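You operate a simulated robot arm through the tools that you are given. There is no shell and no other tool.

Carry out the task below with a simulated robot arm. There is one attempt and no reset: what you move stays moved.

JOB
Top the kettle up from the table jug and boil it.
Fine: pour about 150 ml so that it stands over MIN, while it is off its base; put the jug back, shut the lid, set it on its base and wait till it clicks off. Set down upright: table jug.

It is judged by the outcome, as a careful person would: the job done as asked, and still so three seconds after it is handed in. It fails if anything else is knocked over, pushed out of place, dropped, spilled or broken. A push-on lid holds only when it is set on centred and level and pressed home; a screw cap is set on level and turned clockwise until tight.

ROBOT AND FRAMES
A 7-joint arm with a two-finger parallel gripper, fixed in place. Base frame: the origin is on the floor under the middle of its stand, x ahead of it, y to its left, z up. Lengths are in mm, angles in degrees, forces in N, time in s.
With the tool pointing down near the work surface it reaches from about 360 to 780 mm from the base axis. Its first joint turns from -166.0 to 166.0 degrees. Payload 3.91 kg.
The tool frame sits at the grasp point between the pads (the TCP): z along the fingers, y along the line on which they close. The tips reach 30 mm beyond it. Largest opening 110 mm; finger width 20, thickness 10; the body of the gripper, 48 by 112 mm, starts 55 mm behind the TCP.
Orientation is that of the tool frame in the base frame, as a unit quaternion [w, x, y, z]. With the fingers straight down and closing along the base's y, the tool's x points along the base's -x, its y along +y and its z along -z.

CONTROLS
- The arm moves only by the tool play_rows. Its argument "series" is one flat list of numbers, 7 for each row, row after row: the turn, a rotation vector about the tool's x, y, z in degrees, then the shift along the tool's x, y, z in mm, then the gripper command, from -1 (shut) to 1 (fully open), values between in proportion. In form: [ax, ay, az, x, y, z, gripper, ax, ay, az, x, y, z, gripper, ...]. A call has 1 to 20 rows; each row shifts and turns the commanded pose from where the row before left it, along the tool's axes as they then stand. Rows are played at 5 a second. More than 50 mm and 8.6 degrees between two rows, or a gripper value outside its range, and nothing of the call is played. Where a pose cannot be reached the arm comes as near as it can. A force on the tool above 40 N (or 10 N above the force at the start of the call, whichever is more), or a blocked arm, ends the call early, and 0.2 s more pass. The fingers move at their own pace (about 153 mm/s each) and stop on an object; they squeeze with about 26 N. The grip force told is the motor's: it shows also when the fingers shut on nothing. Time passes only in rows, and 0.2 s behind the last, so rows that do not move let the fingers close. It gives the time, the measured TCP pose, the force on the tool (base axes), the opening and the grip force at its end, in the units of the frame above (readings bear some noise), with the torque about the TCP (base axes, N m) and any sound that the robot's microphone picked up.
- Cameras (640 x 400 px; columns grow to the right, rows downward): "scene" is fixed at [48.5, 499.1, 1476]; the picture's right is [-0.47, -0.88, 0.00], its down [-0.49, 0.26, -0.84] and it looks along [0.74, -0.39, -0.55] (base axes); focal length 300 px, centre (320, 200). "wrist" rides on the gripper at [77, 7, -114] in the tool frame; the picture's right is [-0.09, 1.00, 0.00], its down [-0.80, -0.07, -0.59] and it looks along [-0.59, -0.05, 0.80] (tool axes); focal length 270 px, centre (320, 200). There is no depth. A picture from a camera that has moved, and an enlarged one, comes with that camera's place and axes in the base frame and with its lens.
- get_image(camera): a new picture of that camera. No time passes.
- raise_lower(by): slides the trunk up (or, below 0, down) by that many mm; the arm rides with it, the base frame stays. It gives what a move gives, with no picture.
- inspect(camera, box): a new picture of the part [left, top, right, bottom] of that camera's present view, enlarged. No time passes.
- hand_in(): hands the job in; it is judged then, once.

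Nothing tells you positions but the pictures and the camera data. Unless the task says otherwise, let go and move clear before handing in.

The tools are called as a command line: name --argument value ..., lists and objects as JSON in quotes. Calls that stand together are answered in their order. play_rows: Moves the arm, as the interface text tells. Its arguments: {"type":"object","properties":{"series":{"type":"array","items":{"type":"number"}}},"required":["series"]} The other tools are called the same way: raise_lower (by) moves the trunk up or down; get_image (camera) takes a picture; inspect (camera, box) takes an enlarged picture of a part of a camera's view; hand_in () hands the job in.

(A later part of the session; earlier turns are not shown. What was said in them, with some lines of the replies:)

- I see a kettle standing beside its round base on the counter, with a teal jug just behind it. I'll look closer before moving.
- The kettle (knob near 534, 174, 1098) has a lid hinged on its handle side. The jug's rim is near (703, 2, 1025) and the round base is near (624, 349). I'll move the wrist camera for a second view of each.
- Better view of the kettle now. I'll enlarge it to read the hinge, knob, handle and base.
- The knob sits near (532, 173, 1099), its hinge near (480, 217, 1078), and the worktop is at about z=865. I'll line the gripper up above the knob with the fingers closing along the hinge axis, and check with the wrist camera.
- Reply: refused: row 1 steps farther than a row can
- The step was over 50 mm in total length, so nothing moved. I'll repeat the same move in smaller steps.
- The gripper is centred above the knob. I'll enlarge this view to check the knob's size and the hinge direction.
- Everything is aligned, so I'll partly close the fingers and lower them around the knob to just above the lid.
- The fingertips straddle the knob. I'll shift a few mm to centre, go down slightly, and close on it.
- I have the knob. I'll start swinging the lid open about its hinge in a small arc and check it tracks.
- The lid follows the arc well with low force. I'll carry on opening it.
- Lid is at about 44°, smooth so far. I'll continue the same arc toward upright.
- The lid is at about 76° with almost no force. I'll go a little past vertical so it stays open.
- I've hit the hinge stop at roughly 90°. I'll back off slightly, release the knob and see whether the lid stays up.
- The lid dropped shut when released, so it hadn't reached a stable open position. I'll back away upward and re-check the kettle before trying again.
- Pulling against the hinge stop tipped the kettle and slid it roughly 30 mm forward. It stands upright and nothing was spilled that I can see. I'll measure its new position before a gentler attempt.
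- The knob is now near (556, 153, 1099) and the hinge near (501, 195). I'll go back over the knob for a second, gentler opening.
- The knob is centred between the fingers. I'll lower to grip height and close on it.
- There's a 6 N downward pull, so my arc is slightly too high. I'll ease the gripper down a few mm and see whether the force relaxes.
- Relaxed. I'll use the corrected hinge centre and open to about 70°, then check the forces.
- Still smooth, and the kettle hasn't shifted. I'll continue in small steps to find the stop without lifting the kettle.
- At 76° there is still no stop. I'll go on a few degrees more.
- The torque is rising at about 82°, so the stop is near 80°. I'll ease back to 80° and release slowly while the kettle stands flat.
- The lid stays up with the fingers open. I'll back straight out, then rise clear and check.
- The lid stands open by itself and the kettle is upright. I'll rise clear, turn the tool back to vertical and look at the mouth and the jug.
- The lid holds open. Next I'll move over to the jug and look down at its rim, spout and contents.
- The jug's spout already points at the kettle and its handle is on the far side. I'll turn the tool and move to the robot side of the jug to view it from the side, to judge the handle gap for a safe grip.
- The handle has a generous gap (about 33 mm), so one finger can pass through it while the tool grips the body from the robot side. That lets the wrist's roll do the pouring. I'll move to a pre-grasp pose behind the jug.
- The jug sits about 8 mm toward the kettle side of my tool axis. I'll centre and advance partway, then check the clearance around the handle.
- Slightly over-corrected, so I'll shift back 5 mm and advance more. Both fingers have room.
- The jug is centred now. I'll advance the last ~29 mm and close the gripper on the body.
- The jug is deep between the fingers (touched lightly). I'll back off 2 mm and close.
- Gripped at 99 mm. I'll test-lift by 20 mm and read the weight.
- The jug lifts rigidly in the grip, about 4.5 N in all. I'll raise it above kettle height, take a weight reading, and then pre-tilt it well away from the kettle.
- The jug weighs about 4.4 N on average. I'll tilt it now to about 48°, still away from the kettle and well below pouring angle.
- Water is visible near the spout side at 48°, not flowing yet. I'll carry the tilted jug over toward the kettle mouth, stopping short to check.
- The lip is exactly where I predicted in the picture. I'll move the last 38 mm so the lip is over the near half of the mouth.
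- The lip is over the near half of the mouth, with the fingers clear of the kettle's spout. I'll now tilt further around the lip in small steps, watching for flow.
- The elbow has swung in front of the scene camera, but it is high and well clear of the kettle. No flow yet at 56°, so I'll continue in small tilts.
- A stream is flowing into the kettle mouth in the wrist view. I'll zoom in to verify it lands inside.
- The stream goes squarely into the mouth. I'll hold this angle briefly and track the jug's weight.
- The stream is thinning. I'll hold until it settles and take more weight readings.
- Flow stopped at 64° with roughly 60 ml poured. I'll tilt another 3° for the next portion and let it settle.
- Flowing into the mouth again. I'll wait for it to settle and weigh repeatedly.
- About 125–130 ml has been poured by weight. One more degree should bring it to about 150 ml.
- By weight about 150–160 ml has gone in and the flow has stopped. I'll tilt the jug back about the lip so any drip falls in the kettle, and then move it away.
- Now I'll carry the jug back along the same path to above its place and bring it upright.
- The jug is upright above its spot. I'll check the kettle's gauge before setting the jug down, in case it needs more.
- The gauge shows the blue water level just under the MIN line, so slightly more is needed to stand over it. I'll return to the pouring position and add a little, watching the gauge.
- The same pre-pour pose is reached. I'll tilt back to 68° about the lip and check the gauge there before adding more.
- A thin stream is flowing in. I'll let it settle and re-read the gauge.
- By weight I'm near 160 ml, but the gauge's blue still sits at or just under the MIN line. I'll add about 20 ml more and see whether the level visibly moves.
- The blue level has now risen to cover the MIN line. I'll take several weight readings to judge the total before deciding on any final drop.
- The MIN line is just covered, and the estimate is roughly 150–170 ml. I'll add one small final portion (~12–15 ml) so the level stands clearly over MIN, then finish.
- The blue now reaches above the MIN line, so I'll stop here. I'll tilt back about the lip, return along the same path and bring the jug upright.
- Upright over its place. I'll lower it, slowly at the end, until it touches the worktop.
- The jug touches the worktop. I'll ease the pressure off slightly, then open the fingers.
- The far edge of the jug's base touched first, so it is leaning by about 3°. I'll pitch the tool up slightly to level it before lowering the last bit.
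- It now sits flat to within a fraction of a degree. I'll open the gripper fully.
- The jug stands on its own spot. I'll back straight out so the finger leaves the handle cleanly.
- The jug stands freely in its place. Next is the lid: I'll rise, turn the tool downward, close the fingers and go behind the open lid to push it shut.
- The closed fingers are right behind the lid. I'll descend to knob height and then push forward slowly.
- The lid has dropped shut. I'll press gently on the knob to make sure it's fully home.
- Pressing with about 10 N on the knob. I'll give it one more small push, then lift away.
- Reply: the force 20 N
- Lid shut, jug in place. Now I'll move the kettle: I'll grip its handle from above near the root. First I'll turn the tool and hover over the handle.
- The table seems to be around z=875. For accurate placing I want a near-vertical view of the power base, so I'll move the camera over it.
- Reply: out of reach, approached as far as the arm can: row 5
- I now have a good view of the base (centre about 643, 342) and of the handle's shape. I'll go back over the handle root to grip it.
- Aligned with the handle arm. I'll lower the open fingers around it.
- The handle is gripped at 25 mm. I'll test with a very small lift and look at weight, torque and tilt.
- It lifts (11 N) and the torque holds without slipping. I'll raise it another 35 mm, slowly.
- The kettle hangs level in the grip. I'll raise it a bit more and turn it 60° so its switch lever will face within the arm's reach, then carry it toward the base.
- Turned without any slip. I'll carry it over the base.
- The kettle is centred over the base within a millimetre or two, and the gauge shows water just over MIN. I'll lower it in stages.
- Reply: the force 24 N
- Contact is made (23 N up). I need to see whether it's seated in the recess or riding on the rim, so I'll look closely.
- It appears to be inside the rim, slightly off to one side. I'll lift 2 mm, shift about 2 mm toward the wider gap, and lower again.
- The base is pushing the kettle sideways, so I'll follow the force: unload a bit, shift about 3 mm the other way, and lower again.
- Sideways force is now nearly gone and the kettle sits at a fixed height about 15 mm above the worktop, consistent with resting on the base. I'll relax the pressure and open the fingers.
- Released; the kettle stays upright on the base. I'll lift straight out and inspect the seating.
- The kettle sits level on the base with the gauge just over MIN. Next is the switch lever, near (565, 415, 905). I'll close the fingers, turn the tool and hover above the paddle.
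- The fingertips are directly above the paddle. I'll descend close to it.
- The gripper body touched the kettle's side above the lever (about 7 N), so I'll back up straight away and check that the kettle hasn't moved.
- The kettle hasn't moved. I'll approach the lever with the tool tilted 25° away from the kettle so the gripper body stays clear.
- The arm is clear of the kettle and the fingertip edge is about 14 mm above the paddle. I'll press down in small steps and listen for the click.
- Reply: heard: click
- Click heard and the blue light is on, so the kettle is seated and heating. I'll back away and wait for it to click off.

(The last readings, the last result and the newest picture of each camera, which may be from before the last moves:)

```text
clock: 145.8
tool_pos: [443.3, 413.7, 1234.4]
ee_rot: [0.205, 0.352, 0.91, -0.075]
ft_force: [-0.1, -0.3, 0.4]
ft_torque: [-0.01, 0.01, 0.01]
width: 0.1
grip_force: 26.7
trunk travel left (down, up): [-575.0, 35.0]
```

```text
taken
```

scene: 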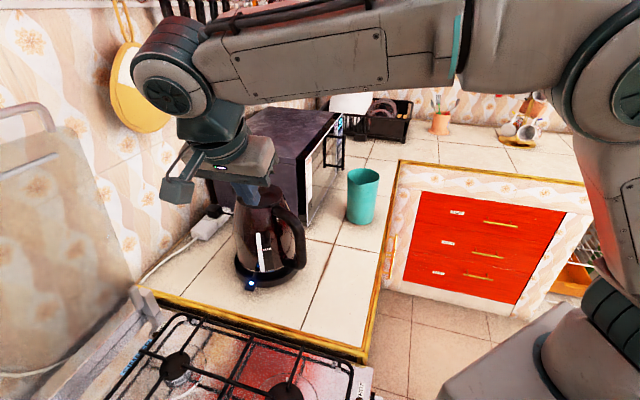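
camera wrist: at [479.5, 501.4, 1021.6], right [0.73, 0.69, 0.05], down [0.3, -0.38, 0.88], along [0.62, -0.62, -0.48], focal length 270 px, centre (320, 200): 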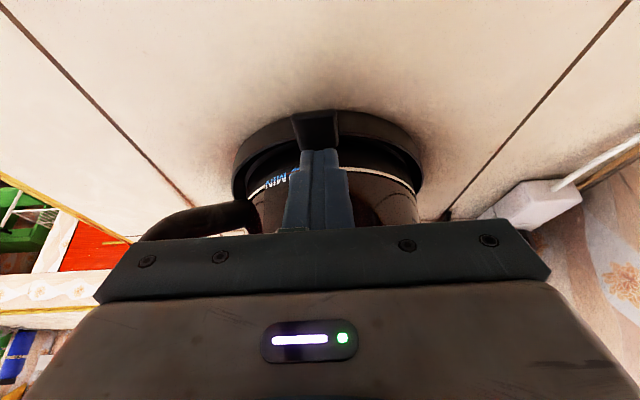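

The arm is clear and the light is still on. I'll wait for the kettle to boil and click off.

play_rows --series '[0, 0, 0, 0, 0, 0, -1, 0, 0, 0, 0, 0, 0, -1, 0, 0, 0, 0, 0, 0, -1, 0, 0, 0, 0, 0, 0, -1, 0, 0, 0, 0, 0, 0, -1, 0, 0, 0, 0, 0, 0, -1, 0, 0, 0, 0, 0, 0, -1, 0, 0, 0, 0, 0, 0, -1, 0, 0, 0, 0, 0, 0, -1, 0, 0, 0, 0, 0, 0, -1, 0, 0, 0, 0, 0, 0, -1, 0, 0, 0, 0, 0, 0, -1, 0, 0, 0, 0, 0, 0, -1, 0, 0, 0, 0, 0, 0, -1, 0, 0, 0, 0, 0, 0, -1, 0, 0, 0, 0, 0, 0, -1, 0, 0, 0, 0, 0, 0, -1, 0, 0, 0, 0, 0, 0, -1, 0, 0, 0, 0, 0, 0, -1, 0, 0, 0, 0, 0, 0, -1]'

play_rows --series '[0, 0, 0, 0, 0, 0, -1, 0, 0, 0, 0, 0, 0, -1, 0, 0, 0, 0, 0, 0, -1, 0, 0, 0, 0, 0, 0, -1, 0, 0, 0, 0, 0, 0, -1, 0, 0, 0, 0, 0, 0, -1, 0, 0, 0, 0, 0, 0, -1, 0, 0, 0, 0, 0, 0, -1, 0, 0, 0, 0, 0, 0, -1, 0, 0, 0, 0, 0, 0, -1, 0, 0, 0, 0, 0, 0, -1, 0, 0, 0, 0, 0, 0, -1, 0, 0, 0, 0, 0, 0, -1, 0, 0, 0, 0, 0, 0, -1, 0, 0, 0, 0, 0, 0, -1, 0, 0, 0, 0, 0, 0, -1, 0, 0, 0, 0, 0, 0, -1, 0, 0, 0, 0, 0, 0, -1, 0, 0, 0, 0, 0, 0, -1, 0, 0, 0, 0, 0, 0, -1]'

play_rows --series '[0, 0, 0, 0, 0, 0, -1, 0, 0, 0, 0, 0, 0, -1, 0, 0, 0, 0, 0, 0, -1, 0, 0, 0, 0, 0, 0, -1, 0, 0, 0, 0, 0, 0, -1, 0, 0, 0, 0, 0, 0, -1, 0, 0, 0, 0, 0, 0, -1, 0, 0, 0, 0, 0, 0, -1, 0, 0, 0, 0, 0, 0, -1, 0, 0, 0, 0, 0, 0, -1, 0, 0, 0, 0, 0, 0, -1, 0, 0, 0, 0, 0, 0, -1, 0, 0, 0, 0, 0, 0, -1, 0, 0, 0, 0, 0, 0, -1, 0, 0, 0, 0, 0, 0, -1, 0, 0, 0, 0, 0, 0, -1, 0, 0, 0, 0, 0, 0, -1, 0, 0, 0, 0, 0, 0, -1, 0, 0, 0, 0, 0, 0, -1, 0, 0, 0, 0, 0, 0, -1]'

play_rows --series '[0, 0, 0, 0, 0, 0, -1, 0, 0, 0, 0, 0, 0, -1, 0, 0, 0, 0, 0, 0, -1, 0, 0, 0, 0, 0, 0, -1, 0, 0, 0, 0, 0, 0, -1, 0, 0, 0, 0, 0, 0, -1, 0, 0, 0, 0, 0, 0, -1, 0, 0, 0, 0, 0, 0, -1, 0, 0, 0, 0, 0, 0, -1, 0, 0, 0, 0, 0, 0, -1, 0, 0, 0, 0, 0, 0, -1, 0, 0, 0, 0, 0, 0, -1, 0, 0, 0, 0, 0, 0, -1, 0, 0, 0, 0, 0, 0, -1, 0, 0, 0, 0, 0, 0, -1, 0, 0, 0, 0, 0, 0, -1, 0, 0, 0, 0, 0, 0, -1, 0, 0, 0, 0, 0, 0, -1, 0, 0, 0, 0, 0, 0, -1, 0, 0, 0, 0, 0, 0, -1]'

inspect --camera "scene" --box '[210, 160, 320, 300]'

```text
clock: 150.0
tool_pos: [443.1, 413.9, 1233.4]
ee_rot: [0.205, 0.352, 0.91, -0.075]
ft_force: [0.5, -1.3, -0.5]
ft_torque: [0.0, -0.01, -0.01]
width: 0.0
grip_force: 26.0
trunk travel left (down, up): [-575.0, 35.0]
```

```text
clock: 154.2
tool_pos: [442.4, 414.1, 1234.8]
ee_rot: [0.204, 0.352, 0.911, -0.074]
ft_force: [-0.3, 0.1, -0.2]
ft_torque: [0.01, -0.03, 0.03]
width: 0.2
grip_force: 25.4
trunk travel left (down, up): [-575.0, 35.0]
```

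```text
clock: 158.4
tool_pos: [443.1, 413.3, 1235.1]
ee_rot: [0.204, 0.352, 0.911, -0.074]
ft_force: [0.5, 0.0, -0.6]
ft_torque: [-0.03, -0.02, -0.03]
width: 0.0
grip_force: 26.1
trunk travel left (down, up): [-575.0, 35.0]
```

```text
clock: 162.6
tool_pos: [443.0, 413.7, 1234.6]
ee_rot: [0.204, 0.352, 0.911, -0.075]
ft_force: [0.1, 0.7, 0.7]
ft_torque: [0.0, 0.01, -0.01]
width: 0.0
grip_force: 26.4
trunk travel left (down, up): [-575.0, 35.0]
```

```text
2.86 times, centred on (265, 230) of scene
camera zoom: at [48.5, 499.1, 1476.0], right [-0.47, -0.88, 0.0], down [-0.49, 0.26, -0.84], along [0.74, -0.39, -0.55], focal length 857 px, centre (477, 114)
```

zoom: 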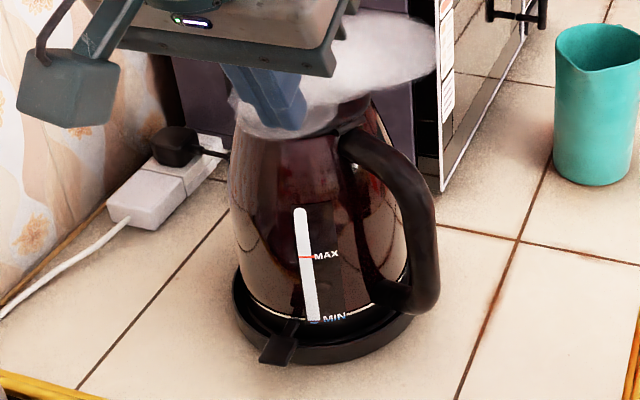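

Steam is visible and the light is out. I'll check closely and wait a few seconds more, listening for the click.

inspect --camera "scene" --box '[230, 240, 310, 295]'

play_rows --series '[0, 0, 0, 0, 0, 0, -1, 0, 0, 0, 0, 0, 0, -1, 0, 0, 0, 0, 0, 0, -1, 0, 0, 0, 0, 0, 0, -1, 0, 0, 0, 0, 0, 0, -1, 0, 0, 0, 0, 0, 0, -1, 0, 0, 0, 0, 0, 0, -1, 0, 0, 0, 0, 0, 0, -1, 0, 0, 0, 0, 0, 0, -1, 0, 0, 0, 0, 0, 0, -1]'

inspect --camera "scene" --box '[210, 160, 320, 300]'

```text
7.27 times, centred on (270, 268) of scene
camera zoom: at [48.5, 499.1, 1476.0], right [-0.47, -0.88, 0.0], down [-0.49, 0.26, -0.84], along [0.74, -0.39, -0.55], focal length 2180 px, centre (684, -291)
```

zoom: 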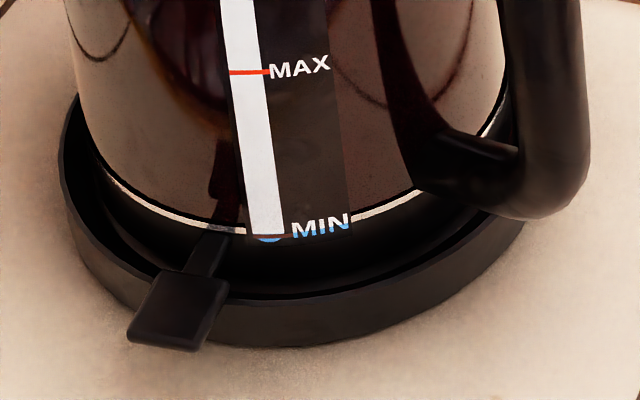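

```text
clock: 164.8
tool_pos: [443.3, 414.8, 1234.0]
ee_rot: [0.204, 0.351, 0.911, -0.074]
ft_force: [0.3, 0.6, 0.0]
ft_torque: [0.02, -0.01, 0.0]
width: 0.3
grip_force: 26.1
trunk travel left (down, up): [-575.0, 35.0]
```

```text
2.86 times, centred on (265, 230) of scene
camera zoom: at [48.5, 499.1, 1476.0], right [-0.47, -0.88, 0.0], down [-0.49, 0.26, -0.84], along [0.74, -0.39, -0.55], focal length 857 px, centre (477, 114)
```

zoom: 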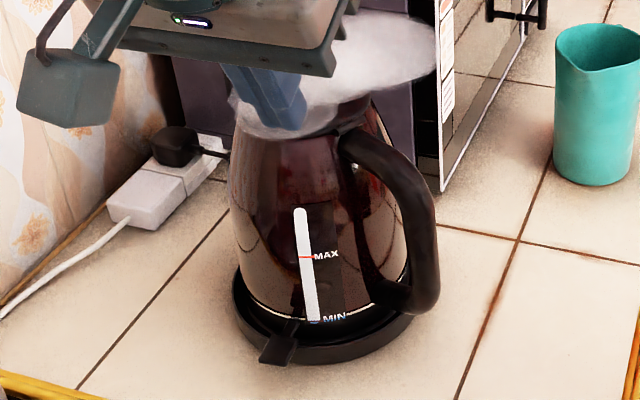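

inspect --camera "scene" --box '[258, 260, 282, 277]'

get_image --camera "wrist"

```text
16.00 times, centred on (270, 268) of scene
camera zoom: at [48.5, 499.1, 1476.0], right [-0.47, -0.88, 0.0], down [-0.49, 0.26, -0.84], along [0.74, -0.39, -0.55], focal length 4797 px, centre (1120, -896)
```

zoom: 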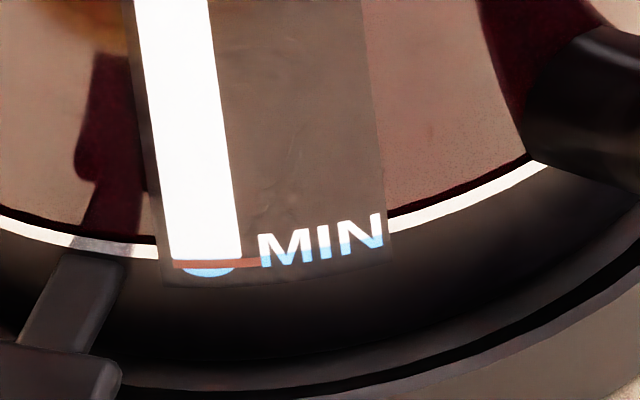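

```text
taken
camera wrist: at [358.8, 497.2, 1305.6], right [0.73, 0.69, 0.05], down [0.3, -0.38, 0.88], along [0.62, -0.62, -0.48], focal length 270 px, centre (320, 200)
```

wrist: 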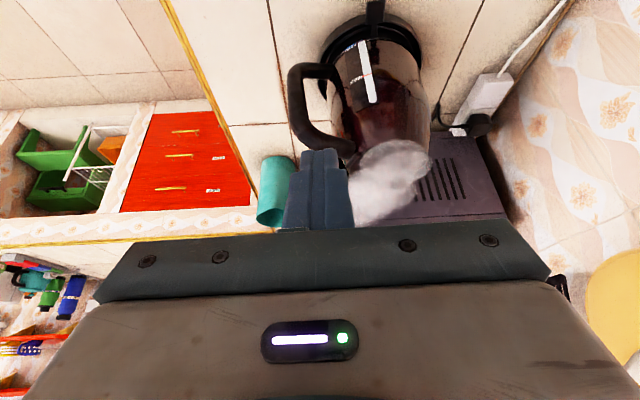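

The lever has popped back up, the light is out, steam is rising and the MIN line is still covered. I'll move the arm well clear and do a final check of everything.

play_rows --series '[0, 0, 0, 10, -10, -30, -1, 0, 0, 0, 10, -10, -30, -1, 0, 0, 0, 10, -10, -30, -1, 0, 0, 0, 0, 0, 0, 0, 0, 0, 0, 0, 0, 0, 0, 0, 0, 0, 0, 0, 0, 0, 0, 0, 0, 0, 0, 0, 0, 0, 0, 0, 0, 0, 0, 0, 0, 0, 0, 0, 0, 0, 0, 0, 0, 0, 0, 0, 0, 0, 0, 0, 0, 0, 0, 0, 0, 0, 0, 0, 0, 0, 0, 0, 0, 0, 0, 0, 0, 0, 0]'

get_image --camera "scene"

inspect --camera "scene" --box '[210, 150, 400, 310]'

inspect --camera "scene" --box '[258, 260, 282, 277]'

```text
clock: 167.6
tool_pos: [372.3, 436.6, 1302.4]
ee_rot: [0.205, 0.352, 0.91, -0.075]
ft_force: [-0.2, 0.1, 1.3]
ft_torque: [-0.02, 0.01, 0.03]
width: 55.2
grip_force: 0.0
trunk travel left (down, up): [-575.0, 35.0]
```

```text
taken
```

scene: 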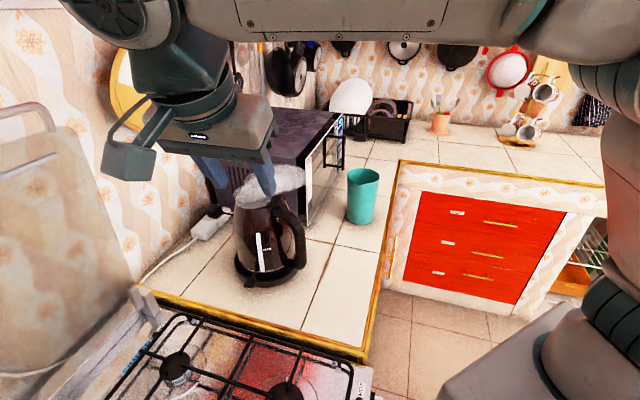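

```text
2.50 times, centred on (305, 230) of scene
camera zoom: at [48.5, 499.1, 1476.0], right [-0.47, -0.88, 0.0], down [-0.49, 0.26, -0.84], along [0.74, -0.39, -0.55], focal length 750 px, centre (358, 125)
```

zoom: 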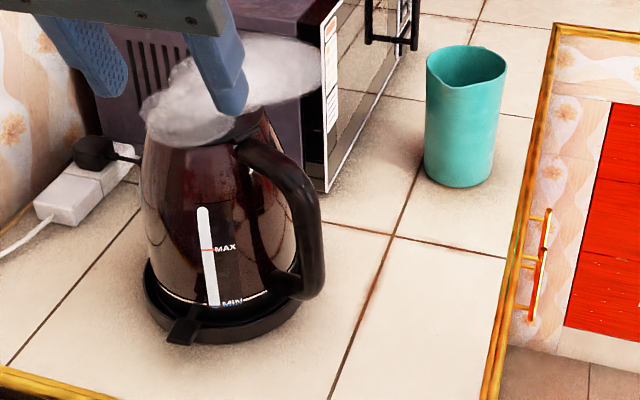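

```text
16.00 times, centred on (270, 268) of scene
camera zoom: at [48.5, 499.1, 1476.0], right [-0.47, -0.88, 0.0], down [-0.49, 0.26, -0.84], along [0.74, -0.39, -0.55], focal length 4797 px, centre (1120, -896)
```

zoom: 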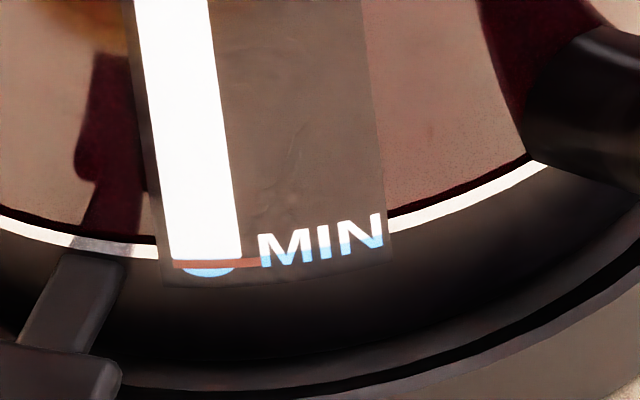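

The work is done:
- **Kettle:** it stands on its base with the lid shut. It has boiled, its light is out and the lever is back up. I never heard the switch-off click itself.
- **Water:** the level is just over MIN. I estimate 150 to 180 ml went in.
- **Jug:** it is upright in its old place, and I can see no spills.

The arm is clear and empty, so I'm handing in.

hand_in

```text
The job is handed in.
```

I've handed the job in: the kettle is topped up, boiled and switched off. I haven't been told the verdict.

- **Pour:** I poured with the kettle off its base. I estimate 150 to 180 ml from the jug's weight, because that reading was noisy. The water covered the MIN line before boiling. Afterwards it sat only just over it, so the margin is small.
- **Jug:** It is upright within a few millimetres of where it started, and I saw no spills.
- **Lid and base:** The lid is shut and was pressed home. The kettle is on its base, turned about 60° from how it stood so that the arm could reach the switch.
- **Boil:** I heard the click when I switched it on. I did not hear it click off, but steam rose, the light went out and the lever popped back up.

On my first try at opening the lid I pulled past its stop. That tipped the kettle and slid it about 30 mm. It stayed upright, and I saw no water come out.
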